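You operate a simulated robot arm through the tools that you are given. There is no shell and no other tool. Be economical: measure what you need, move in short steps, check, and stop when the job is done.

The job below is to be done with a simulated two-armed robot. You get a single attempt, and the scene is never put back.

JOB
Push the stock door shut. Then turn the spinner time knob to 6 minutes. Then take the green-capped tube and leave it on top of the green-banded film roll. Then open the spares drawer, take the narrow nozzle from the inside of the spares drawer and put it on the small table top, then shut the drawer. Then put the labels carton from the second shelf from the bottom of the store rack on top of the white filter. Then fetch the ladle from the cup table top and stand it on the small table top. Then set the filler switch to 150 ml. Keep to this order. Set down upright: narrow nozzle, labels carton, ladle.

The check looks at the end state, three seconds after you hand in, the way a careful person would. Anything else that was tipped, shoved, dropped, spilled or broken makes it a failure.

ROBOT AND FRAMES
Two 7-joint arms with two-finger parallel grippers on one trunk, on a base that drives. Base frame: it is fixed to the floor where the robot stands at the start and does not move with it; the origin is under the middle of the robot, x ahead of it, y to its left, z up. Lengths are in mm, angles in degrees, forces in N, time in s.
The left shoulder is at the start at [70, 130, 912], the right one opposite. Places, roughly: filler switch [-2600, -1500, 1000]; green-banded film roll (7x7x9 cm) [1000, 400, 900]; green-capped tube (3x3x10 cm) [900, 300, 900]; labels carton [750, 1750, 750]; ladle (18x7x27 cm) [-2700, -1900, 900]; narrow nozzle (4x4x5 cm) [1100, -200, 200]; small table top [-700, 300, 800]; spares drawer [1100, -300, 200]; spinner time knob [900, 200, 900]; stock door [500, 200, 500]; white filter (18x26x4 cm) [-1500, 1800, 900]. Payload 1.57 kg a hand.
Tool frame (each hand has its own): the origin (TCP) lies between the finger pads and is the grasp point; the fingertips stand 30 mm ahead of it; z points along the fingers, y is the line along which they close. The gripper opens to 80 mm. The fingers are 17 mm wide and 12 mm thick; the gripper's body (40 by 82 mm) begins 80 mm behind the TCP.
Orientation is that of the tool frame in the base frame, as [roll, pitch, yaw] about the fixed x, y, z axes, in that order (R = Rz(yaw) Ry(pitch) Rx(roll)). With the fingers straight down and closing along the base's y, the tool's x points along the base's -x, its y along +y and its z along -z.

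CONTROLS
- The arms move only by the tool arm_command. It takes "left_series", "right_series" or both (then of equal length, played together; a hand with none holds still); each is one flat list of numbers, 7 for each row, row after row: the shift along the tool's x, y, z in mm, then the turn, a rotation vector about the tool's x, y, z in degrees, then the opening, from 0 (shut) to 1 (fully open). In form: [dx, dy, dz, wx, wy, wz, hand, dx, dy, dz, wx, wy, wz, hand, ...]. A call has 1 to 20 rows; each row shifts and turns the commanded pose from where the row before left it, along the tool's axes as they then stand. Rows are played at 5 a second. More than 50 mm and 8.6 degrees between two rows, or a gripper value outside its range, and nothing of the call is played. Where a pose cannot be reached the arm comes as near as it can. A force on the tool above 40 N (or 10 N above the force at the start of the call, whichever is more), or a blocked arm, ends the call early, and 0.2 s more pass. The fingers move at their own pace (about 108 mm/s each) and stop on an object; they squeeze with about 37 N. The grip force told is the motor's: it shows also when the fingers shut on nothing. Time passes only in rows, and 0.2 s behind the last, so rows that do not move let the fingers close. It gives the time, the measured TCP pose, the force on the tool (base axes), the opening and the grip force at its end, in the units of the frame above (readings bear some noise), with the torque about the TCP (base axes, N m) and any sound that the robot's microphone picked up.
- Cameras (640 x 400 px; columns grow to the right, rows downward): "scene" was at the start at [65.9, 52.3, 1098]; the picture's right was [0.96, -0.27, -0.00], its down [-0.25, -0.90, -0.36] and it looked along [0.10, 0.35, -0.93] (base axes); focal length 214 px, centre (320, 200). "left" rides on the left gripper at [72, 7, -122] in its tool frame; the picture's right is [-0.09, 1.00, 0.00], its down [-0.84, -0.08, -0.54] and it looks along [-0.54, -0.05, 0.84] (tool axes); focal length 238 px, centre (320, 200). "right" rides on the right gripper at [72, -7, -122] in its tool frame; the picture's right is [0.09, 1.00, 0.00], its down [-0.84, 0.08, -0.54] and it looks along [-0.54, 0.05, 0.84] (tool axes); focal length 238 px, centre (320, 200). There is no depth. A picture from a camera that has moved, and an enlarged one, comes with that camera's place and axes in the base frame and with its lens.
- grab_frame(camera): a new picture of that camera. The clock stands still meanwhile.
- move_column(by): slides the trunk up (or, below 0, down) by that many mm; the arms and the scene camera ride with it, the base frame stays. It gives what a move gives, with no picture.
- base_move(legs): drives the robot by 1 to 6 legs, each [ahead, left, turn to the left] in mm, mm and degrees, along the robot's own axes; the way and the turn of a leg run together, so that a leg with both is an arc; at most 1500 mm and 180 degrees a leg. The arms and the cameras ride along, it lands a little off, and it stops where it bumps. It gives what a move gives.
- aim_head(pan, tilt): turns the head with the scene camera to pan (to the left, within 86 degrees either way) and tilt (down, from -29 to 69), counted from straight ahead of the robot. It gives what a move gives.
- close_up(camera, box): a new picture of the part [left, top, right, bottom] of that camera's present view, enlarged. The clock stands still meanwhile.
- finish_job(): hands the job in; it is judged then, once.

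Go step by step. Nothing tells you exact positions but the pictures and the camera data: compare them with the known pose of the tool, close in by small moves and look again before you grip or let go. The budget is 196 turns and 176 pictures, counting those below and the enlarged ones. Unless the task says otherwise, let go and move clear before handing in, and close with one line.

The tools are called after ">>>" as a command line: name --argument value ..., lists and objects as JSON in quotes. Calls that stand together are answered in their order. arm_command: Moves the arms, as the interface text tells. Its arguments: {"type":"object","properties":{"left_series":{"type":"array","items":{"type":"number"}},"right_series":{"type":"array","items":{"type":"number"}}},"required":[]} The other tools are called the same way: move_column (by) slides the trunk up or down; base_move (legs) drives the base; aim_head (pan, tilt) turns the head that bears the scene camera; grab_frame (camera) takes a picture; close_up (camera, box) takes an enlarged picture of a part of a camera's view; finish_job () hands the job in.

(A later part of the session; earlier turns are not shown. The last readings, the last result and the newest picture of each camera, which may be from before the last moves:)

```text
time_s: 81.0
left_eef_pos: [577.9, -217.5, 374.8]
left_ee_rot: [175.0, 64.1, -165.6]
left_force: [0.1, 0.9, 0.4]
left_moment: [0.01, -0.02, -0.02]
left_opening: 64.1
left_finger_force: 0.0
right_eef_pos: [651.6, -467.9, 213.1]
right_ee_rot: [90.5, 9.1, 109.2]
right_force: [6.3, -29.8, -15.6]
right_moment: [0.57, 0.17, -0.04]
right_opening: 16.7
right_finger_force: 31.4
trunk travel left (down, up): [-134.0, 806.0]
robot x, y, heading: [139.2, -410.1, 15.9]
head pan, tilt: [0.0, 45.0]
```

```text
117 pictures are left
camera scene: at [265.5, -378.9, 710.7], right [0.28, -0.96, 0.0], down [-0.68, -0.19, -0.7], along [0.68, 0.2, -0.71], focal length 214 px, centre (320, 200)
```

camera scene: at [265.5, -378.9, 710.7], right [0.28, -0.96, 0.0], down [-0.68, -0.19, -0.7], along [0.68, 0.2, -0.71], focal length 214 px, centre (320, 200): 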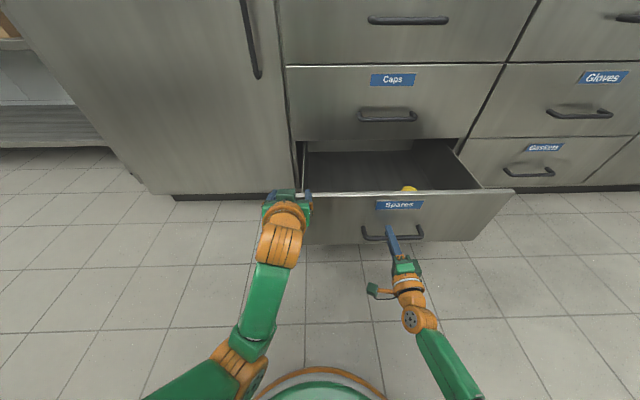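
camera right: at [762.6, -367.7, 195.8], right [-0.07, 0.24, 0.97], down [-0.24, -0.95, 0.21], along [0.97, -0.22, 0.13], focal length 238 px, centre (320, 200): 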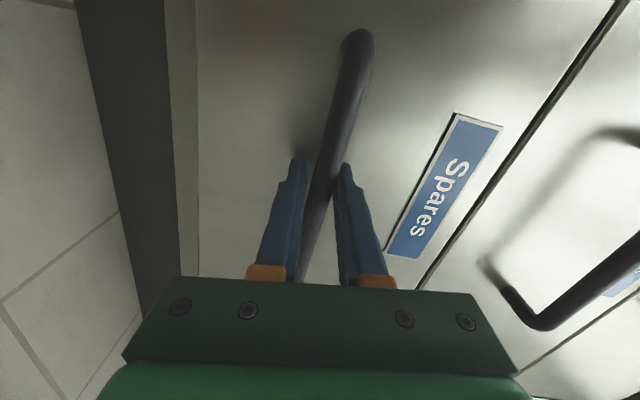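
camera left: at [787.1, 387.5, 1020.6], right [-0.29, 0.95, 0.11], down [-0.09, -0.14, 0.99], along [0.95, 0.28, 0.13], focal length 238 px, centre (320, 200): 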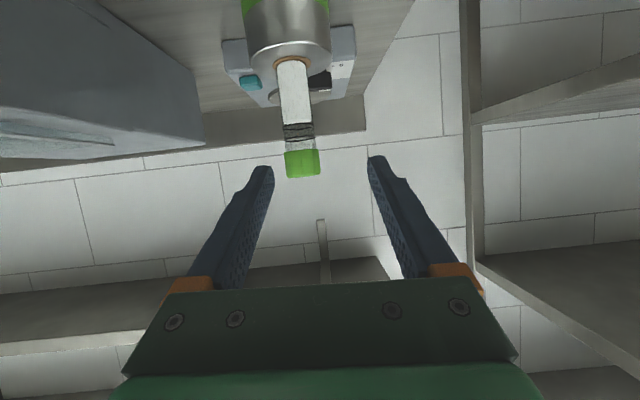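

The drawer is open about 26 cm. I'll release the handle, back off and raise the trunk to look in.

>>> arm_command --right_series '[0, 0, 0, 0, 0, 0, 0.6, 0, 0, 0, 0, 0, 0, 0.9, 0, 0, 0, 0, 0, 0, 0.9]'

>>> base_move --legs '[[-90, 0, 0]]'

>>> move_column --by 350

>>> grab_frame --camera "scene"

```text
time_s: 81.8
left_eef_pos: [577.9, -216.5, 376.5]
left_ee_rot: [175.5, 64.3, -165.2]
left_force: [-0.4, 0.2, 0.1]
left_moment: [-0.01, 0.04, -0.04]
left_opening: 64.2
left_finger_force: 0.0
right_eef_pos: [651.6, -467.5, 214.7]
right_ee_rot: [90.3, 9.3, 109.1]
right_force: [0.4, 0.5, -0.1]
right_moment: [0.02, 0.01, -0.01]
right_opening: 72.0
right_finger_force: 0.1
trunk travel left (down, up): [-134.0, 806.0]
robot x, y, heading: [136.8, -412.0, 16.3]
head pan, tilt: [0.0, 45.0]
```

```text
time_s: 82.9
left_eef_pos: [491.7, -241.7, 375.5]
left_ee_rot: [175.5, 64.2, -165.3]
left_force: [0.1, 0.3, -0.4]
left_moment: [-0.04, -0.01, 0.01]
left_opening: 64.2
left_finger_force: 0.1
right_eef_pos: [565.0, -491.5, 215.1]
right_ee_rot: [90.3, 9.2, 109.1]
right_force: [0.0, -0.1, -0.4]
right_moment: [0.02, -0.01, -0.01]
right_opening: 72.1
right_finger_force: 0.1
trunk travel left (down, up): [-134.0, 806.0]
robot x, y, heading: [49.2, -435.4, 16.1]
head pan, tilt: [0.0, 45.0]
```

```text
time_s: 86.3
left_eef_pos: [491.4, -241.8, 726.7]
left_ee_rot: [175.4, 64.3, -165.2]
left_force: [0.4, -0.5, 0.6]
left_moment: [-0.01, -0.01, 0.02]
left_opening: 64.1
left_finger_force: 0.0
right_eef_pos: [564.5, -492.1, 564.6]
right_ee_rot: [90.3, 9.4, 109.1]
right_force: [-0.6, -0.1, 0.0]
right_moment: [0.02, 0.01, 0.02]
right_opening: 72.0
right_finger_force: 0.0
trunk travel left (down, up): [-484.0, 456.0]
robot x, y, heading: [51.0, -436.3, 16.0]
head pan, tilt: [0.0, 45.0]
```

```text
116 pictures are left
camera scene: at [176.8, -402.4, 1061.1], right [0.28, -0.96, 0.0], down [-0.68, -0.2, -0.71], along [0.68, 0.2, -0.71], focal length 214 px, centre (320, 200)
```

scene: 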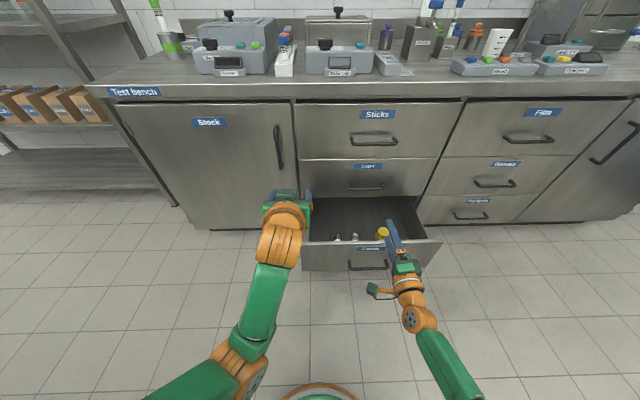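

>>> close_up --camera "scene" --box '[296, 190, 446, 280]'

```text
4.27 times, centred on (371, 235) of scene
camera zoom: at [176.8, -402.4, 1061.1], right [0.28, -0.96, 0.0], down [-0.68, -0.2, -0.71], along [0.68, 0.2, -0.71], focal length 915 px, centre (102, 51)
```

zoom: 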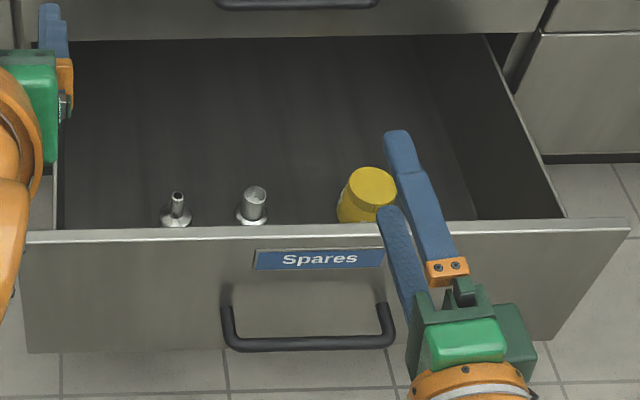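

The narrow nozzle is the left one in the drawer, near F 684, L -523. I'll bring the left hand to vertical for reaching in, and untwist the right hand so it can be tucked back.

>>> arm_command --left_series '[17.6, 0, -5.3, 0, 8, 0, 0.8, 18.2, 0, -2.8, 0, 8, 0, 0.8, 18.4, 0, -0.3, 0, 8, 0, 0.8, 18.3, 0, 2.3, 0, 8, 0, 0.8, 17.8, 0, 4.8, 0, 8, 0, 0.8, 16.9, 0, 7.2, 0, 8, 0, 0.8, 15.7, 0, 9.6, 0, 8, 0, 0.8, 14.3, 0, 11.7, 0, 8, 0, 0.8, 0, 0, 0, 0, 0, 0, 0.6, 0, 0, 0, 0, 0, 0, 0.6, 0, 0, 0, 0, 0, 0, 0.6]' --right_series '[0, 0, 0, 0, 0, -8, 0, 0, 0, 0, 0, 0, -8, 0, 0, 0, 0, 0, 0, -8, 0, 0, 0, 0, 0, 0, -8, 0, 0, 0, 0, 0, 0, -8, 0, 0, 0, 0, 0, 0, -8, 0, 0, 0, 0, 0, 0, -8, 0, 0, 0, 0, 0, 0, -8, 0, 0, 0, 0, 0, 0, -8, 0, 0, 0, 0, 0, 0, -8, 0, 0, 0, 0, 0, 0, 0, 0]'

```text
time_s: 88.7
left_eef_pos: [431.3, -258.3, 577.6]
left_ee_rot: [177.7, 0.5, -160.5]
left_force: [-1.0, 0.1, 0.1]
left_moment: [0.02, 0.0, 0.0]
left_opening: 47.8
left_finger_force: 0.1
left hand out of reach, approached as far as the arm can: row 5, 6, 7, 8
right_eef_pos: [564.1, -492.4, 565.8]
right_ee_rot: [117.3, 89.3, 136.2]
right_force: [0.5, -0.3, -0.2]
right_moment: [-0.03, 0.01, -0.03]
right_opening: 0.0
right_finger_force: 21.7
trunk travel left (down, up): [-484.0, 456.0]
robot x, y, heading: [55.4, -435.7, 15.8]
head pan, tilt: [0.0, 45.0]
```

>>> arm_command --right_series '[-6, 0, -17, 0, 8.5, 0, 0, -3.4, 0, -17.7, 0, 8.5, 0, 0, -0.8, 0, -18, 0, 8.5, 0, 0, 1.9, 0, -17.9, 0, 8.5, 0, 0, 4.5, 0, -17.5, 0, 8.5, 0, 0, 7.1, 0, -16.6, 0, 8.5, 0, 0, 9.4, 0, -15.4, 0, 8.5, 0, 0, 11.6, 0, -13.8, 0, 8.5, 0, 0, 13.6, 0, -12, 0, 8.5, 0, 0, 15.1, 0, -9.8, 0, 8.5, 0, 0]'

>>> grab_frame --camera "scene"

```text
time_s: 90.9
left_eef_pos: [432.4, -258.5, 575.5]
left_ee_rot: [177.5, 0.4, -160.7]
left_force: [0.5, 0.5, 1.3]
left_moment: [-0.03, 0.0, 0.0]
left_opening: 48.2
left_finger_force: 0.0
right_eef_pos: [404.1, -548.8, 625.7]
right_ee_rot: [179.4, 4.6, -161.1]
right_force: [0.4, 1.4, 0.8]
right_moment: [-0.01, 0.02, 0.02]
right_opening: 0.1
right_finger_force: 21.3
trunk travel left (down, up): [-484.0, 456.0]
robot x, y, heading: [45.9, -436.5, 16.1]
head pan, tilt: [0.0, 45.0]
```

```text
114 pictures are left
camera scene: at [176.8, -402.4, 1061.1], right [0.28, -0.96, 0.0], down [-0.68, -0.2, -0.71], along [0.68, 0.2, -0.71], focal length 214 px, centre (320, 200)
```

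scene: 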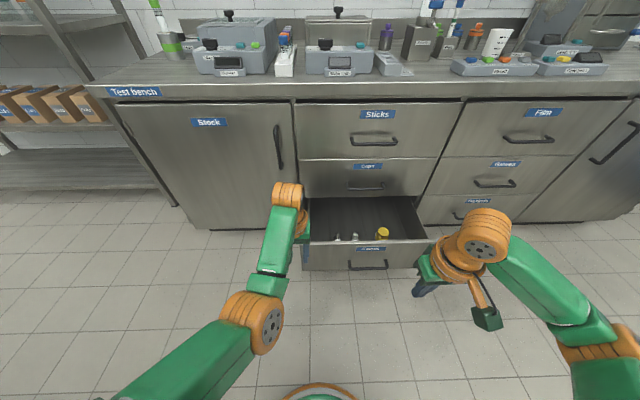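

>>> arm_command --right_series '[0, 0, -37, 0, -4, 0, 0, 0, 0, -37, 0, 0, 0, 0, 0, 0, -37, 0, 0, 0, 0, 0, 0, -37, 0, 0, 0, 0]'

>>> base_move --legs '[[0, -150, 0], [325, 0, 0]]'

>>> grab_frame --camera "left"

>>> grab_frame --camera "scene"

```text
time_s: 91.9
left_eef_pos: [430.5, -257.2, 575.9]
left_ee_rot: [177.6, 0.3, -160.6]
left_force: [0.4, -0.1, -0.3]
left_moment: [0.03, 0.01, 0.01]
left_opening: 47.8
left_finger_force: 0.1
right_eef_pos: [384.9, -556.2, 772.8]
right_ee_rot: [179.4, 8.6, -161.1]
right_force: [-1.1, 0.7, -0.9]
right_moment: [-0.04, 0.01, -0.02]
right_opening: 0.1
right_finger_force: 21.3
trunk travel left (down, up): [-484.0, 456.0]
robot x, y, heading: [49.5, -434.4, 16.0]
head pan, tilt: [0.0, 45.0]
```

```text
time_s: 95.0
left_eef_pos: [781.1, -313.3, 574.3]
left_ee_rot: [177.5, 0.4, -160.6]
left_force: [-0.9, -0.3, 0.9]
left_moment: [0.01, 0.02, -0.03]
left_opening: 48.3
left_finger_force: 0.2
right_eef_pos: [737.0, -609.9, 773.6]
right_ee_rot: [179.3, 8.7, -161.0]
right_force: [0.6, -0.1, -0.3]
right_moment: [0.03, 0.06, 0.02]
right_opening: 0.3
right_finger_force: 21.2
trunk travel left (down, up): [-484.0, 456.0]
robot x, y, heading: [402.0, -492.7, 16.0]
head pan, tilt: [0.0, 45.0]
```

```text
113 pictures are left
camera left: at [711.8, -336.1, 696.2], right [-0.24, 0.97, 0.04], down [0.82, 0.18, 0.54], along [0.52, 0.17, -0.84], focal length 238 px, centre (320, 200)
```

left: 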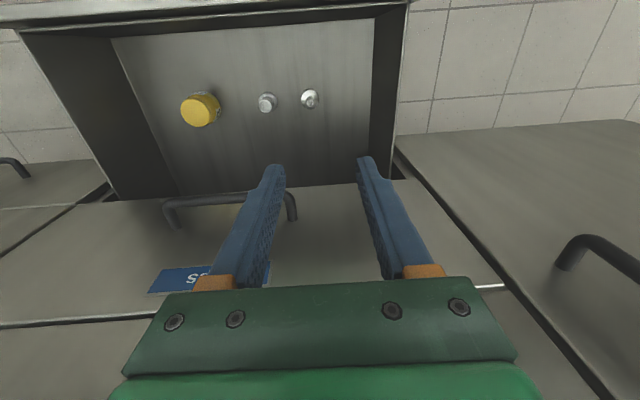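

```text
112 pictures are left
camera scene: at [526.7, -456.8, 1061.1], right [0.28, -0.96, 0.0], down [-0.68, -0.2, -0.71], along [0.68, 0.2, -0.71], focal length 214 px, centre (320, 200)
```

scene: 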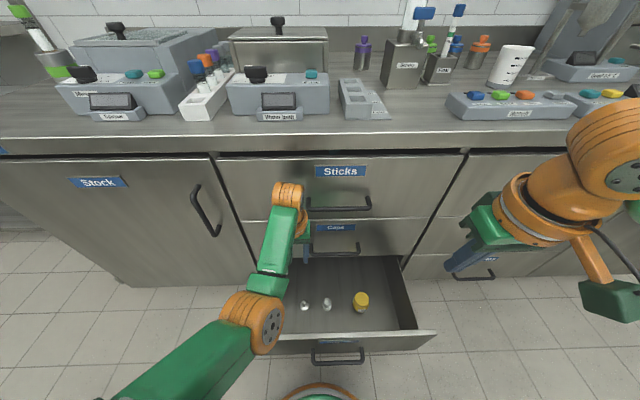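

The nozzle sits at F≈680, L≈-523, nearly under the left hand. I'll lower the trunk most of the way and re-measure.

>>> move_column --by -270

>>> grab_frame --camera "left"

>>> grab_frame --camera "scene"

```text
time_s: 97.7
left_eef_pos: [780.7, -310.6, 305.9]
left_ee_rot: [177.3, 0.3, -160.4]
left_force: [0.0, -0.3, -0.3]
left_moment: [-0.01, 0.02, -0.05]
left_opening: 48.1
left_finger_force: 0.0
right_eef_pos: [736.6, -610.8, 503.6]
right_ee_rot: [179.3, 8.7, -161.0]
right_force: [-0.8, -0.3, 0.1]
right_moment: [-0.02, 0.02, -0.01]
right_opening: 0.1
right_finger_force: 20.8
trunk travel left (down, up): [-214.0, 726.0]
robot x, y, heading: [397.3, -494.4, 15.9]
head pan, tilt: [0.0, 45.0]
```

```text
111 pictures are left
camera left: at [711.6, -334.5, 425.9], right [-0.25, 0.97, 0.05], down [0.82, 0.18, 0.54], along [0.52, 0.17, -0.84], focal length 238 px, centre (320, 200)
```

left: 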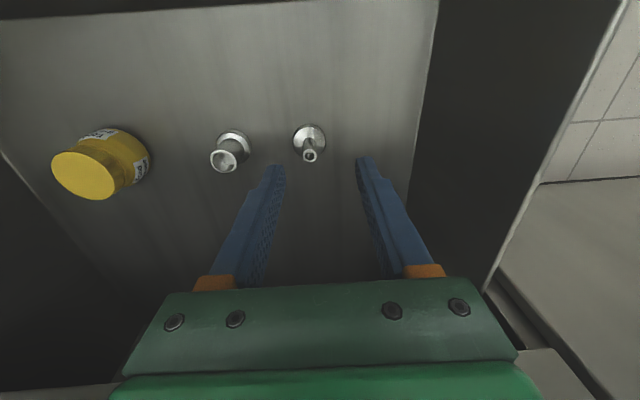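

```text
110 pictures are left
camera scene: at [526.3, -456.9, 791.2], right [0.28, -0.96, 0.0], down [-0.68, -0.2, -0.71], along [0.68, 0.2, -0.71], focal length 214 px, centre (320, 200)
```

scene: 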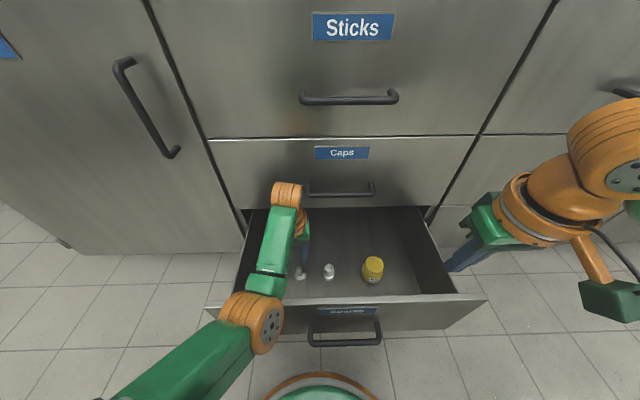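

>>> arm_command --left_series '[-15.8, -8.2, 0, 2.7, 0, 0, 0.6]'

>>> move_column --by -70

>>> grab_frame --camera "left"

```text
time_s: 98.1
left_eef_pos: [798.3, -317.4, 304.9]
left_ee_rot: [-179.6, 0.3, -160.8]
left_force: [-0.8, -1.2, -0.2]
left_moment: [-0.01, -0.04, -0.02]
left_opening: 48.1
left_finger_force: 0.1
right_eef_pos: [737.8, -610.9, 503.3]
right_ee_rot: [179.3, 8.7, -161.1]
right_force: [-0.1, -0.8, 0.3]
right_moment: [-0.03, 0.02, 0.04]
right_opening: 0.0
right_finger_force: 22.0
trunk travel left (down, up): [-214.0, 726.0]
robot x, y, heading: [400.2, -494.2, 16.1]
head pan, tilt: [0.0, 45.0]
```

```text
time_s: 99.2
left_eef_pos: [798.6, -315.9, 235.4]
left_ee_rot: [-179.9, 0.3, -160.6]
left_force: [-0.3, -0.5, 0.1]
left_moment: [0.01, 0.01, 0.03]
left_opening: 48.1
left_finger_force: 0.1
right_eef_pos: [737.2, -610.9, 433.2]
right_ee_rot: [179.2, 8.8, -161.1]
right_force: [0.3, -0.2, 0.4]
right_moment: [0.03, -0.01, -0.01]
right_opening: 0.0
right_finger_force: 21.4
trunk travel left (down, up): [-144.0, 796.0]
robot x, y, heading: [401.1, -495.4, 16.0]
head pan, tilt: [0.0, 45.0]
```

```text
109 pictures are left
camera left: at [727.1, -333.1, 355.8], right [-0.24, 0.97, 0.0], down [0.81, 0.2, 0.55], along [0.53, 0.13, -0.84], focal length 238 px, centre (320, 200)
```

left: 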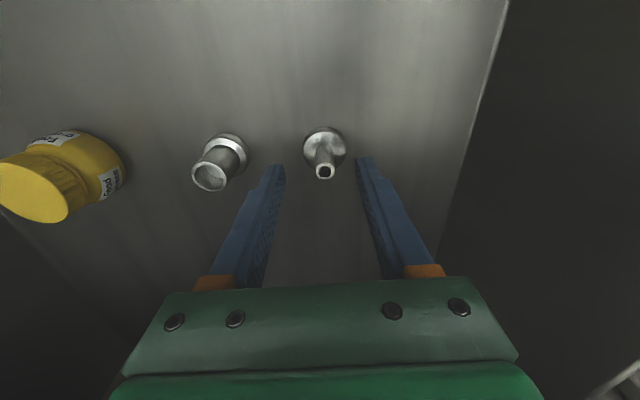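

>>> arm_command --left_series '[-1.5, 3, 11, 0, 0, 0, 0.6, 0, 0, 11, 0, 0, 0, 0.6, 0, 0, 9, 0, 0, 0, 0.6]'

>>> grab_frame --camera "left"

```text
time_s: 100.0
left_eef_pos: [798.9, -311.4, 204.3]
left_ee_rot: [-179.7, 0.4, -160.7]
left_force: [0.0, -1.0, -0.1]
left_moment: [0.0, -0.04, -0.02]
left_opening: 47.9
left_finger_force: 0.0
right_eef_pos: [737.3, -611.1, 433.1]
right_ee_rot: [179.3, 8.7, -161.1]
right_force: [0.3, -0.6, 0.2]
right_moment: [0.02, -0.01, 0.01]
right_opening: 0.3
right_finger_force: 21.2
trunk travel left (down, up): [-144.0, 796.0]
robot x, y, heading: [399.3, -487.0, 15.6]
head pan, tilt: [0.0, 45.0]
```

```text
108 pictures are left
camera left: at [727.8, -329.7, 324.8], right [-0.24, 0.97, 0.0], down [0.81, 0.2, 0.55], along [0.53, 0.13, -0.84], focal length 238 px, centre (320, 200)
```

left: 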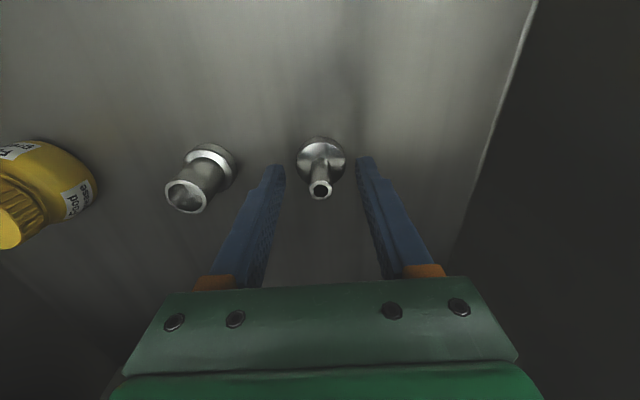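

The nozzle is centred between the fingers; closing.

>>> arm_command --left_series '[0, 0, 0, 0, 0, 0, 0.2, 0, 0, 0, 0, 0, 0, 0, 0, 0, 0, 0, 0, 0, 0, 0, 0, 0, 0, 0, 0, 0]'

>>> arm_command --left_series '[0, 0, -15, 0, 0, 0, 0, 0, 0, -15, 0, 0, 0, 0]'

>>> grab_frame --camera "left"

```text
time_s: 101.0
left_eef_pos: [799.2, -312.4, 205.3]
left_ee_rot: [-179.8, 0.4, -160.6]
left_force: [0.8, 0.2, 0.6]
left_moment: [-0.01, 0.01, 0.0]
left_opening: 14.2
left_finger_force: 30.4
right_eef_pos: [735.9, -610.4, 433.6]
right_ee_rot: [179.3, 8.7, -161.1]
right_force: [0.5, 0.1, 0.0]
right_moment: [0.0, 0.01, -0.01]
right_opening: 0.1
right_finger_force: 21.2
trunk travel left (down, up): [-144.0, 796.0]
robot x, y, heading: [400.5, -491.9, 15.8]
head pan, tilt: [0.0, 45.0]
```

```text
time_s: 101.6
left_eef_pos: [799.2, -311.5, 234.2]
left_ee_rot: [-179.8, 0.4, -160.7]
left_force: [-0.2, -0.6, -0.9]
left_moment: [0.03, 0.04, 0.01]
left_opening: 14.2
left_finger_force: 30.7
right_eef_pos: [737.8, -611.2, 433.6]
right_ee_rot: [179.2, 8.8, -161.2]
right_force: [-0.5, -0.7, -0.5]
right_moment: [0.01, 0.02, 0.03]
right_opening: 0.1
right_finger_force: 20.9
trunk travel left (down, up): [-144.0, 796.0]
robot x, y, heading: [398.2, -489.1, 16.0]
head pan, tilt: [0.0, 45.0]
```

```text
107 pictures are left
camera left: at [727.5, -329.6, 354.9], right [-0.24, 0.97, 0.0], down [0.81, 0.2, 0.55], along [0.53, 0.13, -0.84], focal length 238 px, centre (320, 200)
```

left: 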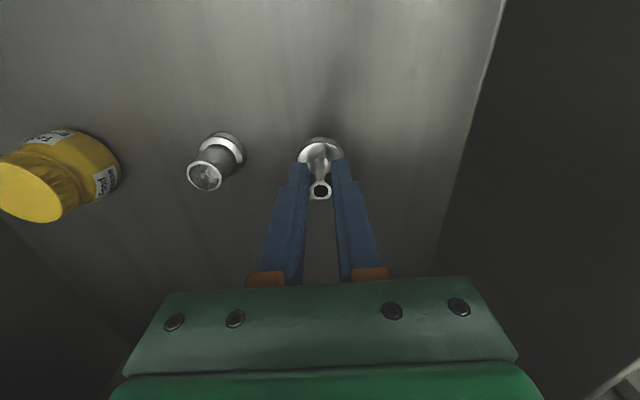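

The nozzle is held. I'll raise it out of the drawer, back off, and look at the table behind.

>>> move_column --by 400

>>> base_move --legs '[[-300, 0, 0]]'

>>> move_column --by 330

>>> aim_head --pan 86 --tilt 25

>>> grab_frame --camera "scene"

```text
time_s: 105.5
left_eef_pos: [799.1, -311.1, 633.9]
left_ee_rot: [-179.7, 0.4, -160.6]
left_force: [-0.3, -0.2, -0.4]
left_moment: [0.01, 0.03, 0.01]
left_opening: 14.1
left_finger_force: 30.6
right_eef_pos: [736.7, -610.5, 833.4]
right_ee_rot: [179.2, 8.7, -161.1]
right_force: [-0.1, -0.7, 0.2]
right_moment: [-0.01, -0.01, 0.02]
right_opening: 0.0
right_finger_force: 21.4
trunk travel left (down, up): [-544.0, 396.0]
robot x, y, heading: [399.0, -490.4, 16.3]
head pan, tilt: [0.0, 45.0]
```

```text
time_s: 107.5
left_eef_pos: [511.0, -395.1, 634.8]
left_ee_rot: [-179.7, 0.4, -160.7]
left_force: [0.5, -0.1, -1.0]
left_moment: [0.01, -0.04, 0.0]
left_opening: 14.4
left_finger_force: 30.5
right_eef_pos: [447.7, -693.9, 833.5]
right_ee_rot: [179.3, 8.6, -161.2]
right_force: [0.3, -0.6, -0.1]
right_moment: [0.01, -0.03, -0.01]
right_opening: 0.0
right_finger_force: 21.3
trunk travel left (down, up): [-544.0, 396.0]
robot x, y, heading: [111.2, -574.8, 16.1]
head pan, tilt: [0.0, 45.0]
```

```text
time_s: 110.8
left_eef_pos: [511.6, -394.6, 964.2]
left_ee_rot: [-179.8, 0.4, -160.8]
left_force: [-0.2, 0.3, -1.1]
left_moment: [-0.02, 0.01, 0.02]
left_opening: 14.2
left_finger_force: 30.6
right_eef_pos: [449.1, -694.5, 1164.5]
right_ee_rot: [179.3, 8.7, -161.1]
right_force: [-0.9, 0.0, 0.1]
right_moment: [0.02, 0.0, 0.0]
right_opening: 0.0
right_finger_force: 21.6
trunk travel left (down, up): [-874.0, 66.0]
robot x, y, heading: [109.9, -574.7, 16.2]
head pan, tilt: [0.0, 45.0]
```

```text
time_s: 112.3
left_eef_pos: [511.6, -394.8, 964.0]
left_ee_rot: [-179.8, 0.4, -160.7]
left_force: [0.1, 0.3, -0.2]
left_moment: [0.02, 0.01, 0.03]
left_opening: 14.4
left_finger_force: 30.9
right_eef_pos: [448.6, -693.9, 1163.2]
right_ee_rot: [179.4, 8.8, -161.1]
right_force: [-0.6, 0.3, -0.3]
right_moment: [0.02, 0.01, 0.02]
right_opening: 0.0
right_finger_force: 21.2
trunk travel left (down, up): [-874.0, 66.0]
robot x, y, heading: [107.5, -576.0, 15.9]
head pan, tilt: [85.9, 25.0]
```

```text
106 pictures are left
camera scene: at [141.6, -471.8, 1481.7], right [0.98, 0.21, 0.0], down [0.09, -0.41, -0.91], along [-0.19, 0.89, -0.42], focal length 214 px, centre (320, 200)
```

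scene: 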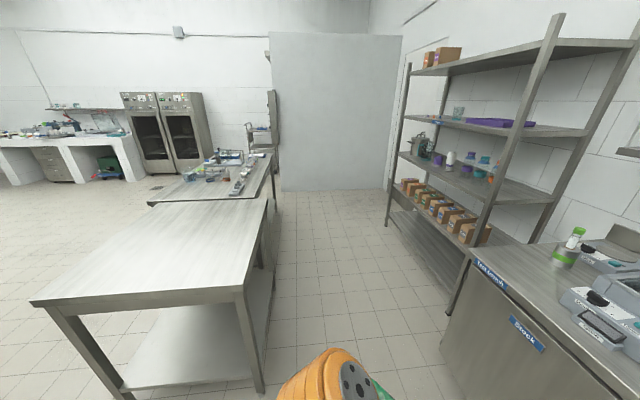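

The empty small table is behind-left, its near end at L≈149 and F from -260 to -1020. I'll turn left and drive to its end with the nozzle held high.

>>> aim_head --pan 0 --tilt 45

>>> base_move --legs '[[0, 0, 90], [0, 300, 0], [330, 0, 0]]'

>>> grab_frame --camera "scene"

>>> grab_frame --camera "left"

```text
time_s: 114.0
left_eef_pos: [510.4, -394.4, 964.1]
left_ee_rot: [-179.8, 0.4, -160.7]
left_force: [0.8, 0.1, -0.6]
left_moment: [-0.01, 0.02, 0.01]
left_opening: 14.7
left_finger_force: 30.6
right_eef_pos: [448.8, -693.5, 1163.8]
right_ee_rot: [179.4, 8.7, -161.0]
right_force: [0.4, -0.2, 0.4]
right_moment: [-0.02, -0.03, -0.02]
right_opening: 0.0
right_finger_force: 21.0
trunk travel left (down, up): [-874.0, 66.0]
robot x, y, heading: [111.5, -573.7, 16.2]
head pan, tilt: [0.0, 45.0]
```

```text
time_s: 121.6
left_eef_pos: [-451.8, 55.8, 964.6]
left_ee_rot: [-179.7, 0.5, -70.2]
left_force: [0.3, 0.1, -0.4]
left_moment: [0.01, 0.0, 0.02]
left_opening: 14.6
left_finger_force: 31.1
right_eef_pos: [-153.5, -5.6, 1164.3]
right_ee_rot: [179.4, 8.8, -70.6]
right_force: [0.6, -0.2, 0.2]
right_moment: [0.01, 0.03, -0.03]
right_opening: 0.0
right_finger_force: 21.3
trunk travel left (down, up): [-874.0, 66.0]
robot x, y, heading: [-273.2, -340.7, 106.2]
head pan, tilt: [0.0, 45.0]
```

```text
105 pictures are left
camera scene: at [-305.8, -218.4, 1451.4], right [0.96, 0.28, 0.0], down [0.2, -0.68, -0.71], along [-0.2, 0.68, -0.71], focal length 214 px, centre (320, 200)
```

scene: 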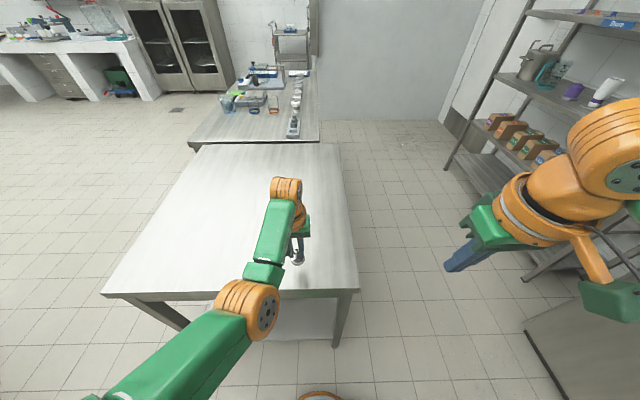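

```text
104 pictures are left
camera left: at [-434.8, -15.7, 1085.6], right [-0.97, -0.25, 0.0], down [-0.21, 0.81, 0.55], along [-0.13, 0.53, -0.84], focal length 238 px, centre (320, 200)
```

left: 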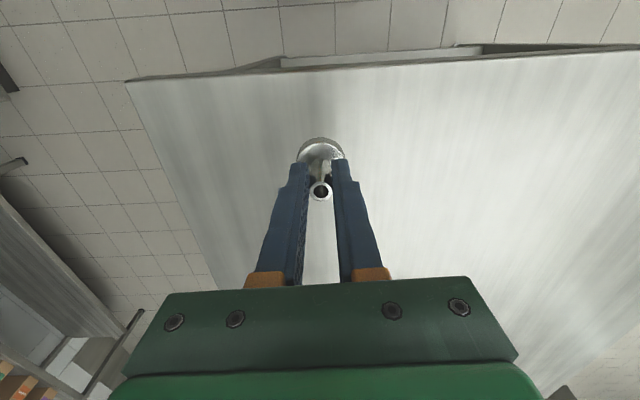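

The nozzle is over the table, whose top I estimate at about z 843. I'll move 40 mm further in and lower carefully.

>>> base_move --legs '[[45, 0, 0]]'

>>> arm_command --left_series '[0, 0, 25, 0, 0, 0, 0, 0, 0, 25, 0, 0, 0, 0]'

>>> grab_frame --camera "left"

```text
time_s: 122.5
left_eef_pos: [-464.9, 95.3, 967.6]
left_ee_rot: [-179.7, 0.7, -70.2]
left_force: [0.2, -0.5, -1.7]
left_moment: [0.06, 0.05, 0.01]
left_opening: 14.8
left_finger_force: 31.1
right_eef_pos: [-164.6, 33.5, 1166.0]
right_ee_rot: [179.3, 9.1, -70.6]
right_force: [-0.6, -0.6, 0.5]
right_moment: [0.06, 0.02, 0.01]
right_opening: 0.2
right_finger_force: 21.9
trunk travel left (down, up): [-874.0, 66.0]
robot x, y, heading: [-283.6, -298.3, 106.8]
head pan, tilt: [0.0, 45.0]
```

```text
time_s: 123.1
left_eef_pos: [-465.2, 100.4, 915.6]
left_ee_rot: [-179.8, 0.5, -70.1]
left_force: [0.4, 0.2, -0.3]
left_moment: [0.0, 0.0, 0.03]
left_opening: 14.8
left_finger_force: 30.6
right_eef_pos: [-166.4, 38.8, 1162.9]
right_ee_rot: [179.3, 8.8, -70.6]
right_force: [0.1, 0.0, -0.1]
right_moment: [-0.02, 0.05, 0.01]
right_opening: 0.0
right_finger_force: 20.9
trunk travel left (down, up): [-874.0, 66.0]
robot x, y, heading: [-287.8, -297.6, 106.6]
head pan, tilt: [0.0, 45.0]
```

```text
103 pictures are left
camera left: at [-448.4, 28.4, 1035.5], right [-0.97, -0.25, 0.0], down [-0.21, 0.81, 0.55], along [-0.13, 0.53, -0.84], focal length 238 px, centre (320, 200)
```

left: 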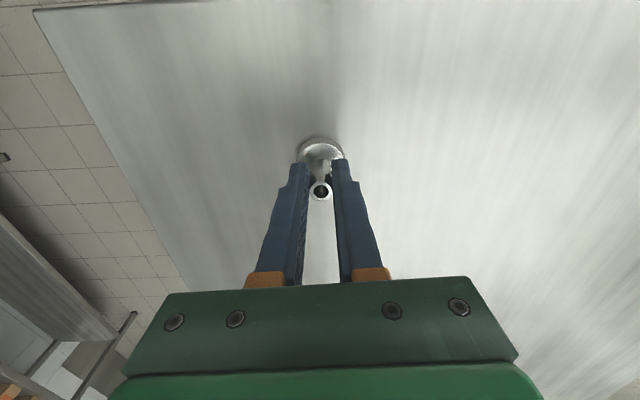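

>>> arm_command --left_series '[0, 0, 10, 0, 0, 0, 0, 0, 0, 10, 0, 0, 0, 0, 0, 0, 2, 0, 0, 0, 0]'

>>> arm_command --left_series '[0, 0, 2, 0, 0, 0, 0]'

>>> arm_command --left_series '[0, 0, 2, 0, 0, 0, 0]'

>>> arm_command --left_series '[0, 0, 2, 0, 0, 0, 0]'

```text
time_s: 123.9
left_eef_pos: [-464.7, 98.4, 895.5]
left_ee_rot: [-179.8, 0.7, -70.3]
left_force: [-0.7, -0.4, 25.3]
left_moment: [0.14, 0.12, 0.04]
left_opening: 15.0
left_finger_force: 30.9
right_eef_pos: [-164.2, 35.7, 1164.6]
right_ee_rot: [179.3, 9.0, -70.6]
right_force: [-0.3, 0.6, -0.1]
right_moment: [-0.01, -0.01, 0.01]
right_opening: 0.0
right_finger_force: 21.6
trunk travel left (down, up): [-874.0, 66.0]
robot x, y, heading: [-281.6, -300.4, 106.6]
head pan, tilt: [0.0, 45.0]
```

```text
time_s: 124.3
left_eef_pos: [-464.0, 98.0, 894.3]
left_ee_rot: [-179.8, 0.9, -70.2]
left_force: [-1.2, -0.1, 32.4]
left_moment: [0.15, 0.19, -0.02]
left_opening: 15.2
left_finger_force: 30.6
right_eef_pos: [-164.2, 34.2, 1164.7]
right_ee_rot: [179.3, 9.1, -70.6]
right_force: [0.6, -0.3, 0.0]
right_moment: [0.0, -0.02, 0.0]
right_opening: 0.0
right_finger_force: 21.7
trunk travel left (down, up): [-874.0, 66.0]
robot x, y, heading: [-284.0, -298.3, 106.3]
head pan, tilt: [0.0, 45.0]
```

```text
time_s: 124.8
left_eef_pos: [-464.6, 97.8, 892.9]
left_ee_rot: [-179.7, 1.3, -70.3]
left_force: [1.6, -6.2, 21.6]
left_moment: [-0.33, -0.25, -0.01]
left_opening: 14.8
left_finger_force: 30.7
right_eef_pos: [-163.8, 34.1, 1164.9]
right_ee_rot: [179.3, 9.1, -70.6]
right_force: [-0.1, 0.1, -0.2]
right_moment: [-0.03, -0.01, 0.01]
right_opening: 0.0
right_finger_force: 21.0
trunk travel left (down, up): [-874.0, 66.0]
robot x, y, heading: [-280.7, -298.3, 106.2]
head pan, tilt: [0.0, 45.0]
stopped in row 1 (left hand): the force on the tool passed its limit at 44 N (the readings are from after the stop); the commanded pose is now the measured one
```

```text
time_s: 125.3
left_eef_pos: [-464.7, 97.6, 893.7]
left_ee_rot: [-179.7, 1.6, -70.2]
left_force: [1.2, -7.4, 25.8]
left_moment: [-0.41, -0.2, -0.04]
left_opening: 14.7
left_finger_force: 30.3
right_eef_pos: [-163.7, 33.6, 1166.0]
right_ee_rot: [179.3, 9.1, -70.7]
right_force: [0.4, 0.4, 0.1]
right_moment: [0.0, 0.0, 0.01]
right_opening: 0.1
right_finger_force: 21.3
trunk travel left (down, up): [-874.0, 66.0]
robot x, y, heading: [-282.7, -297.1, 106.5]
head pan, tilt: [0.0, 45.0]
stopped in row 1 (left hand): the force on the tool passed its limit at 43 N (the readings are from after the stop); the commanded pose is now the measured one
```

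It's firmly on the table (I pressed slightly more than needed). I'll ease up, check, and release.

>>> arm_command --left_series '[0, 0, -2, 0, 0, 0, 0, 0, 0, 0, 0, 0, 0, 0]'

>>> close_up --camera "left" --box '[240, 100, 400, 220]'

```text
time_s: 125.9
left_eef_pos: [-464.4, 99.6, 892.8]
left_ee_rot: [-179.7, 1.4, -70.2]
left_force: [2.9, -6.1, 15.6]
left_moment: [-0.37, -0.27, -0.02]
left_opening: 14.9
left_finger_force: 30.9
right_eef_pos: [-164.3, 35.0, 1165.6]
right_ee_rot: [179.3, 8.9, -70.7]
right_force: [-0.1, -0.1, -0.1]
right_moment: [0.02, 0.02, -0.01]
right_opening: 0.2
right_finger_force: 21.4
trunk travel left (down, up): [-874.0, 66.0]
robot x, y, heading: [-284.5, -297.9, 106.4]
head pan, tilt: [0.0, 45.0]
```

```text
3.33 times, centred on (320, 160) of left
camera zoom: at [-446.4, 26.5, 1013.0], right [-0.97, -0.25, 0.0], down [-0.21, 0.8, 0.56], along [-0.14, 0.55, -0.83], focal length 794 px, centre (320, 333)
```

zoom: 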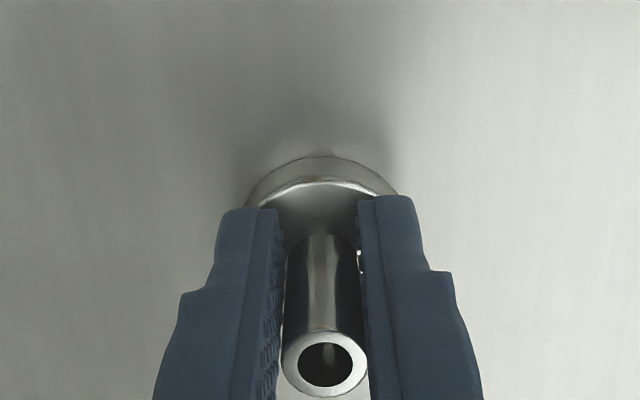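

>>> arm_command --left_series '[0, 0, -1.5, 0, 0, 0, 0, 0, 0, 0, 0, 0, 0, 0.3, 0, 0, 0, 0, 0, 0, 0.6, 0, 0, 0, 0, 0, 0, 0.6]'

>>> close_up --camera "left" --box '[240, 100, 400, 220]'

```text
time_s: 126.9
left_eef_pos: [-466.4, 103.4, 892.4]
left_ee_rot: [-179.8, 1.1, -70.1]
left_force: [0.5, -0.2, -0.6]
left_moment: [0.02, -0.02, 0.02]
left_opening: 48.0
left_finger_force: 0.0
right_eef_pos: [-166.4, 40.3, 1162.9]
right_ee_rot: [179.2, 8.6, -70.6]
right_force: [1.0, 0.0, 0.1]
right_moment: [0.0, -0.01, 0.0]
right_opening: 0.2
right_finger_force: 21.4
trunk travel left (down, up): [-874.0, 66.0]
robot x, y, heading: [-286.6, -296.8, 106.4]
head pan, tilt: [0.0, 45.0]
```

```text
3.33 times, centred on (320, 160) of left
camera zoom: at [-448.3, 31.4, 1012.7], right [-0.97, -0.25, 0.0], down [-0.21, 0.8, 0.56], along [-0.14, 0.54, -0.83], focal length 794 px, centre (320, 333)
```

zoom: 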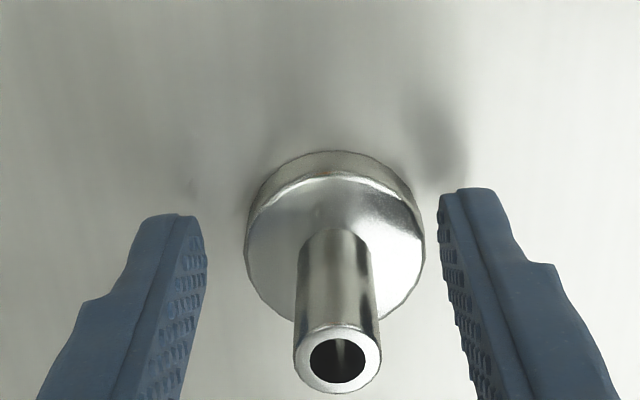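

The nozzle stands upright on the small table. I'll lift the hand away, back off and return to shut the drawer.

>>> arm_command --left_series '[0, 0, -40, 0, 0, 0, 0.6, 0, 0, -40, 0, 0, 0, 0.6, 0, 0, -40, 0, 0, 0, 0]'

>>> base_move --legs '[[-200, 0, 0], [0, 0, -90], [300, -308, 0]]'

>>> arm_command --left_series '[-12, 0, 0, 0, -8, 0, 0, -12, 0, 1.7, 0, -8, 0, 0, -11.5, 0, 3.3, 0, -8, 0, 0, -11, 0, 5, 0, -8, 0, 0, -10.2, 0, 6.3, 0, -8, 0, 0, -9, 0, 7.7, 0, -8, 0, 0, -8, 0, 9, 0, -8, 0, 0]'

>>> move_column --by -400

>>> grab_frame --camera "scene"

```text
time_s: 127.7
left_eef_pos: [-468.2, 108.9, 1010.0]
left_ee_rot: [-179.7, 1.1, -70.2]
left_force: [-0.5, -0.3, 0.2]
left_moment: [-0.01, 0.0, -0.02]
left_opening: 0.0
left_finger_force: 20.3
left hand out of reach, approached as far as the arm can: row 3
right_eef_pos: [-165.8, 40.1, 1162.9]
right_ee_rot: [179.3, 8.7, -70.6]
right_force: [0.2, 0.4, -0.9]
right_moment: [-0.01, 0.0, 0.03]
right_opening: 0.0
right_finger_force: 21.5
trunk travel left (down, up): [-874.0, 66.0]
robot x, y, heading: [-280.9, -296.0, 106.5]
head pan, tilt: [0.0, 45.0]
```

```text
time_s: 135.4
left_eef_pos: [553.3, -528.2, 1009.5]
left_ee_rot: [-179.6, 1.2, -161.2]
left_force: [-0.7, 0.8, -0.6]
left_moment: [0.02, 0.04, -0.04]
left_opening: 0.1
left_finger_force: 22.1
right_eef_pos: [477.2, -828.1, 1164.7]
right_ee_rot: [179.4, 8.8, -161.6]
right_force: [-0.9, 0.7, -0.1]
right_moment: [0.0, -0.01, 0.03]
right_opening: 0.1
right_finger_force: 21.1
trunk travel left (down, up): [-874.0, 66.0]
robot x, y, heading: [139.5, -709.1, 15.4]
head pan, tilt: [0.0, 45.0]
```

```text
time_s: 137.2
left_eef_pos: [651.1, -482.5, 1053.3]
left_ee_rot: [178.6, 63.0, -161.3]
left_force: [1.2, -0.5, 0.1]
left_moment: [0.0, 0.0, -0.02]
left_opening: 0.0
left_finger_force: 21.1
right_eef_pos: [479.1, -829.3, 1163.8]
right_ee_rot: [179.3, 8.7, -161.5]
right_force: [0.3, 0.3, 0.0]
right_moment: [0.01, 0.01, 0.01]
right_opening: 0.0
right_finger_force: 21.0
trunk travel left (down, up): [-874.0, 66.0]
robot x, y, heading: [144.8, -706.4, 15.4]
head pan, tilt: [0.0, 45.0]
stopped in row 7 (left hand): the arm was blocked; the commanded pose is now the measured one
```

```text
time_s: 141.0
left_eef_pos: [650.3, -480.5, 652.2]
left_ee_rot: [178.3, 62.8, -161.4]
left_force: [0.3, 0.5, -0.4]
left_moment: [0.04, 0.0, 0.01]
left_opening: 0.0
left_finger_force: 21.4
right_eef_pos: [479.1, -828.5, 762.7]
right_ee_rot: [179.4, 8.7, -161.6]
right_force: [0.6, 0.7, -1.2]
right_moment: [-0.01, 0.01, -0.01]
right_opening: 0.0
right_finger_force: 20.9
trunk travel left (down, up): [-474.0, 466.0]
robot x, y, heading: [143.3, -705.3, 15.5]
head pan, tilt: [0.0, 45.0]
```

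```text
100 pictures are left
camera scene: at [270.3, -673.3, 1051.2], right [0.27, -0.96, 0.0], down [-0.68, -0.19, -0.71], along [0.68, 0.19, -0.71], focal length 214 px, centre (320, 200)
```

scene: 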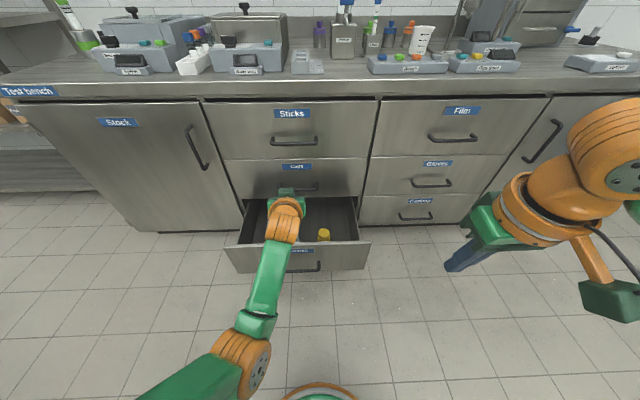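

>>> base_move --legs '[[-90, 0, 0.5]]'

>>> move_column --by -330

>>> grab_frame --camera "scene"

```text
time_s: 142.1
left_eef_pos: [561.7, -502.0, 652.5]
left_ee_rot: [178.5, 62.8, -160.9]
left_force: [0.0, 0.2, 0.2]
left_moment: [0.02, -0.01, 0.01]
left_opening: 0.1
left_finger_force: 21.7
right_eef_pos: [393.5, -851.0, 763.7]
right_ee_rot: [179.3, 8.6, -161.1]
right_force: [0.1, -0.8, -0.3]
right_moment: [-0.02, -0.02, -0.02]
right_opening: 0.1
right_finger_force: 21.7
trunk travel left (down, up): [-474.0, 466.0]
robot x, y, heading: [55.2, -731.0, 15.9]
head pan, tilt: [0.0, 45.0]
```

```text
time_s: 145.4
left_eef_pos: [561.9, -501.6, 322.8]
left_ee_rot: [178.1, 62.8, -161.2]
left_force: [0.4, 0.1, 0.0]
left_moment: [0.03, 0.01, 0.01]
left_opening: 0.0
left_finger_force: 21.2
right_eef_pos: [393.4, -851.6, 433.7]
right_ee_rot: [179.3, 8.8, -161.0]
right_force: [0.0, -0.2, 0.0]
right_moment: [-0.03, -0.02, -0.02]
right_opening: 0.0
right_finger_force: 21.3
trunk travel left (down, up): [-144.0, 796.0]
robot x, y, heading: [61.5, -730.7, 16.1]
head pan, tilt: [0.0, 45.0]
```

```text
99 pictures are left
camera scene: at [183.5, -696.6, 721.2], right [0.28, -0.96, 0.0], down [-0.68, -0.19, -0.71], along [0.68, 0.19, -0.71], focal length 214 px, centre (320, 200)
```

scene: 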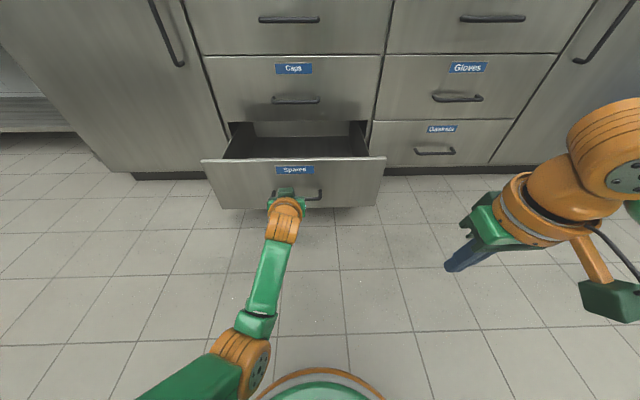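

>>> arm_command --left_series '[13.4, 0, 6.9, 0, 0, 0, 0, 13.4, 0, 6.9, 0, 0, 0, 0]'

>>> base_move --legs '[[200, 0, 0], [130, 0, 0]]'

>>> grab_frame --camera "scene"

```text
time_s: 146.0
left_eef_pos: [565.4, -494.2, 301.1]
left_ee_rot: [177.0, 63.9, -161.6]
left_force: [1.1, -1.0, -0.1]
left_moment: [0.01, 0.0, 0.0]
left_opening: 0.0
left_finger_force: 21.0
right_eef_pos: [394.1, -851.0, 432.9]
right_ee_rot: [179.3, 8.7, -161.1]
right_force: [-0.3, 0.0, 1.0]
right_moment: [-0.01, 0.0, 0.0]
right_opening: 0.0
right_finger_force: 21.3
trunk travel left (down, up): [-144.0, 796.0]
robot x, y, heading: [58.4, -732.6, 15.7]
head pan, tilt: [0.0, 45.0]
```

```text
time_s: 148.5
left_eef_pos: [880.0, -402.9, 294.5]
left_ee_rot: [175.9, 63.3, -162.6]
left_force: [-0.2, -0.5, -0.4]
left_moment: [0.03, 0.03, 0.02]
left_opening: 0.0
left_finger_force: 21.1
right_eef_pos: [711.8, -760.0, 434.5]
right_ee_rot: [179.3, 8.7, -161.2]
right_force: [0.1, -0.5, -0.4]
right_moment: [0.02, 0.02, -0.01]
right_opening: 0.0
right_finger_force: 21.6
trunk travel left (down, up): [-144.0, 796.0]
robot x, y, heading: [376.4, -641.8, 15.9]
head pan, tilt: [0.0, 45.0]
```

```text
98 pictures are left
camera scene: at [501.1, -606.0, 721.1], right [0.27, -0.96, 0.0], down [-0.68, -0.19, -0.71], along [0.68, 0.19, -0.71], focal length 214 px, centre (320, 200)
```

scene: 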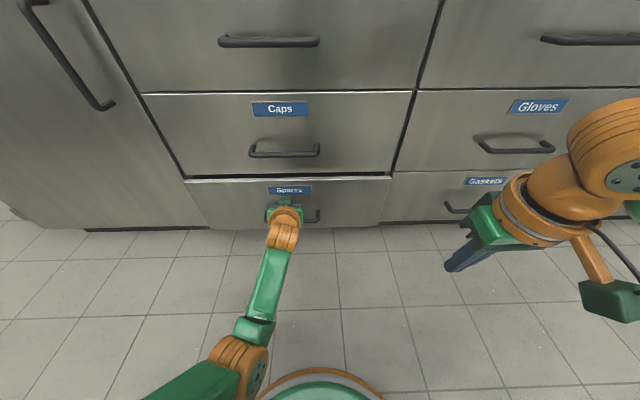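

Nearly shut; a little more and then a gentle push until resistance.

>>> base_move --legs '[[22, 0, 0]]'

>>> arm_command --left_series '[-2.7, 0, 5.3, 0, 0, 0, 0, -2.7, 0, 5.3, 0, 0, 0, 0, -2.7, 0, 5.3, 0, 0, 0, 0, -2.7, 0, 5.3, 0, 0, 0, 0, -2.7, 0, 5.3, 0, 0, 0, 0, -2.7, 0, 5.3, 0, 0, 0, 0]'

>>> close_up --camera "scene" --box '[160, 150, 460, 250]'

```text
time_s: 149.3
left_eef_pos: [902.4, -395.2, 293.4]
left_ee_rot: [175.4, 63.4, -163.1]
left_force: [1.0, -0.7, 0.0]
left_moment: [0.04, -0.02, -0.02]
left_opening: 0.2
left_finger_force: 21.3
right_eef_pos: [732.5, -755.4, 433.5]
right_ee_rot: [179.3, 8.7, -161.2]
right_force: [0.4, -0.3, 0.5]
right_moment: [0.0, 0.01, 0.03]
right_opening: 0.0
right_finger_force: 21.5
trunk travel left (down, up): [-144.0, 796.0]
robot x, y, heading: [397.5, -634.9, 16.0]
head pan, tilt: [0.0, 45.0]
```

```text
time_s: 149.8
left_eef_pos: [907.0, -391.5, 293.6]
left_ee_rot: [175.5, 63.1, -162.8]
left_force: [-18.2, -6.0, 8.3]
left_moment: [0.03, -0.1, -0.02]
left_opening: 0.0
left_finger_force: 21.6
right_eef_pos: [731.2, -754.9, 434.7]
right_ee_rot: [179.3, 8.9, -161.0]
right_force: [-0.6, 0.4, 0.0]
right_moment: [-0.05, 0.05, -0.03]
right_opening: 0.1
right_finger_force: 21.3
trunk travel left (down, up): [-144.0, 796.0]
robot x, y, heading: [396.5, -632.4, 16.3]
head pan, tilt: [0.0, 45.0]
stopped in row 2 (left hand): the force on the tool passed its limit at 58 N (the readings are from after the stop); the commanded pose is now the measured one
```

```text
2.13 times, centred on (310, 200) of scene
camera zoom: at [519.0, -600.8, 721.8], right [0.28, -0.96, 0.0], down [-0.68, -0.19, -0.71], along [0.68, 0.2, -0.7], focal length 458 px, centre (341, 200)
```

zoom: 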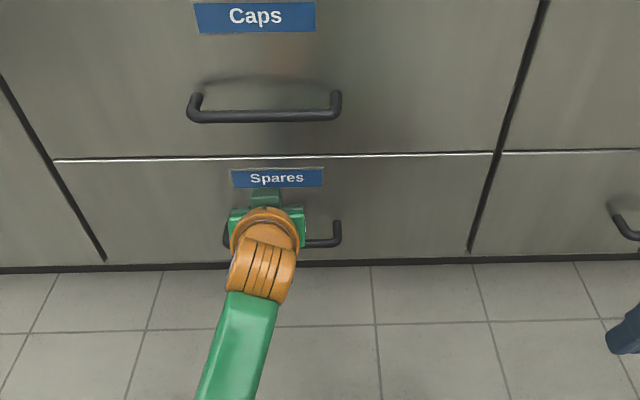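

The drawer is shut flush. Now I'll back off, raise the trunk and drive left along the aisle to the store rack.

>>> base_move --legs '[[-110, 0, 0]]'

>>> move_column --by 390

>>> base_move --legs '[[0, 1000, 0], [0, 900, 0]]'

>>> grab_frame --camera "scene"

```text
time_s: 151.0
left_eef_pos: [800.6, -422.6, 292.5]
left_ee_rot: [175.4, 62.7, -162.7]
left_force: [0.0, -0.5, 0.7]
left_moment: [0.03, -0.01, -0.01]
left_opening: 0.0
left_finger_force: 21.1
right_eef_pos: [625.6, -784.6, 434.1]
right_ee_rot: [179.3, 8.7, -161.1]
right_force: [0.0, -0.2, 0.4]
right_moment: [-0.04, -0.01, 0.01]
right_opening: 0.0
right_finger_force: 21.4
trunk travel left (down, up): [-144.0, 796.0]
robot x, y, heading: [285.8, -664.8, 16.0]
head pan, tilt: [0.0, 45.0]
```

```text
time_s: 154.8
left_eef_pos: [800.8, -420.7, 681.0]
left_ee_rot: [175.5, 62.7, -162.7]
left_force: [0.4, 0.0, 0.4]
left_moment: [0.03, -0.02, 0.0]
left_opening: 0.1
left_finger_force: 21.1
right_eef_pos: [625.3, -784.4, 824.2]
right_ee_rot: [179.4, 8.6, -161.0]
right_force: [-0.3, 0.4, 0.4]
right_moment: [0.01, 0.01, -0.01]
right_opening: 0.2
right_finger_force: 21.1
trunk travel left (down, up): [-534.0, 406.0]
robot x, y, heading: [290.9, -664.9, 16.3]
head pan, tilt: [0.0, 45.0]
```

```text
time_s: 164.3
left_eef_pos: [282.1, 1397.0, 680.1]
left_ee_rot: [175.5, 62.7, -163.0]
left_force: [0.3, 0.0, 0.1]
left_moment: [0.0, 0.01, -0.01]
left_opening: 0.0
left_finger_force: 21.2
right_eef_pos: [103.4, 1035.9, 822.5]
right_ee_rot: [179.3, 8.7, -161.3]
right_force: [0.3, 0.6, 0.0]
right_moment: [-0.02, 0.04, 0.05]
right_opening: 0.1
right_finger_force: 21.6
trunk travel left (down, up): [-534.0, 406.0]
robot x, y, heading: [-233.5, 1158.1, 15.8]
head pan, tilt: [0.0, 45.0]
```

```text
96 pictures are left
camera scene: at [-105.2, 1190.2, 1111.2], right [0.27, -0.96, 0.0], down [-0.68, -0.19, -0.71], along [0.68, 0.19, -0.71], focal length 214 px, centre (320, 200)
```

scene: 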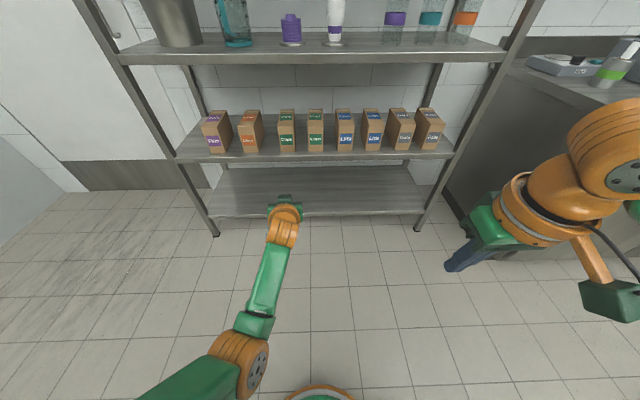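

>>> close_up --camera "scene" --box '[190, 95, 330, 165]'

>>> close_up --camera "scene" --box '[310, 95, 450, 165]'

```text
4.57 times, centred on (260, 130) of scene
camera zoom: at [-105.2, 1190.2, 1111.2], right [0.27, -0.96, 0.0], down [-0.68, -0.19, -0.71], along [0.68, 0.19, -0.71], focal length 980 px, centre (594, 520)
```

zoom: 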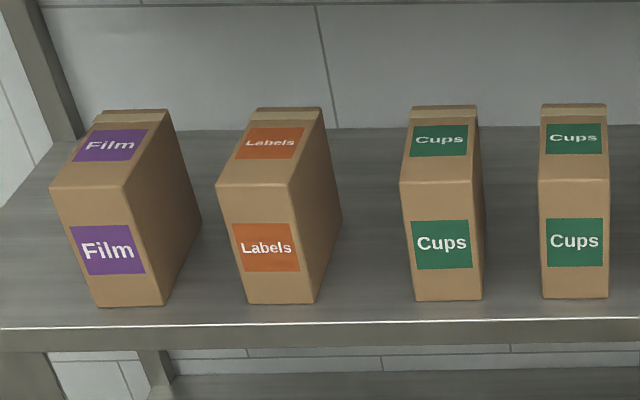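

```text
4.57 times, centred on (380, 130) of scene
camera zoom: at [-105.2, 1190.2, 1111.2], right [0.27, -0.96, 0.0], down [-0.68, -0.19, -0.71], along [0.68, 0.19, -0.71], focal length 980 px, centre (46, 520)
```

zoom: 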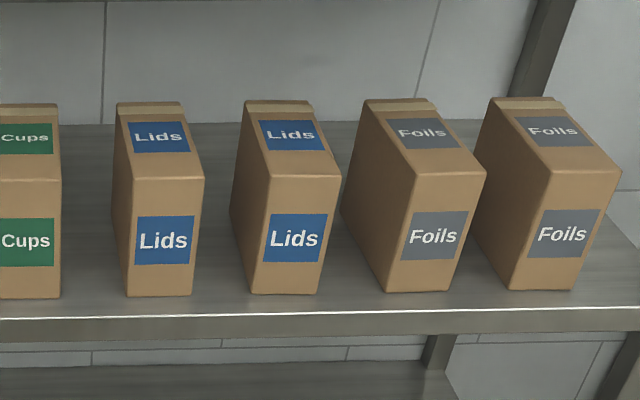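

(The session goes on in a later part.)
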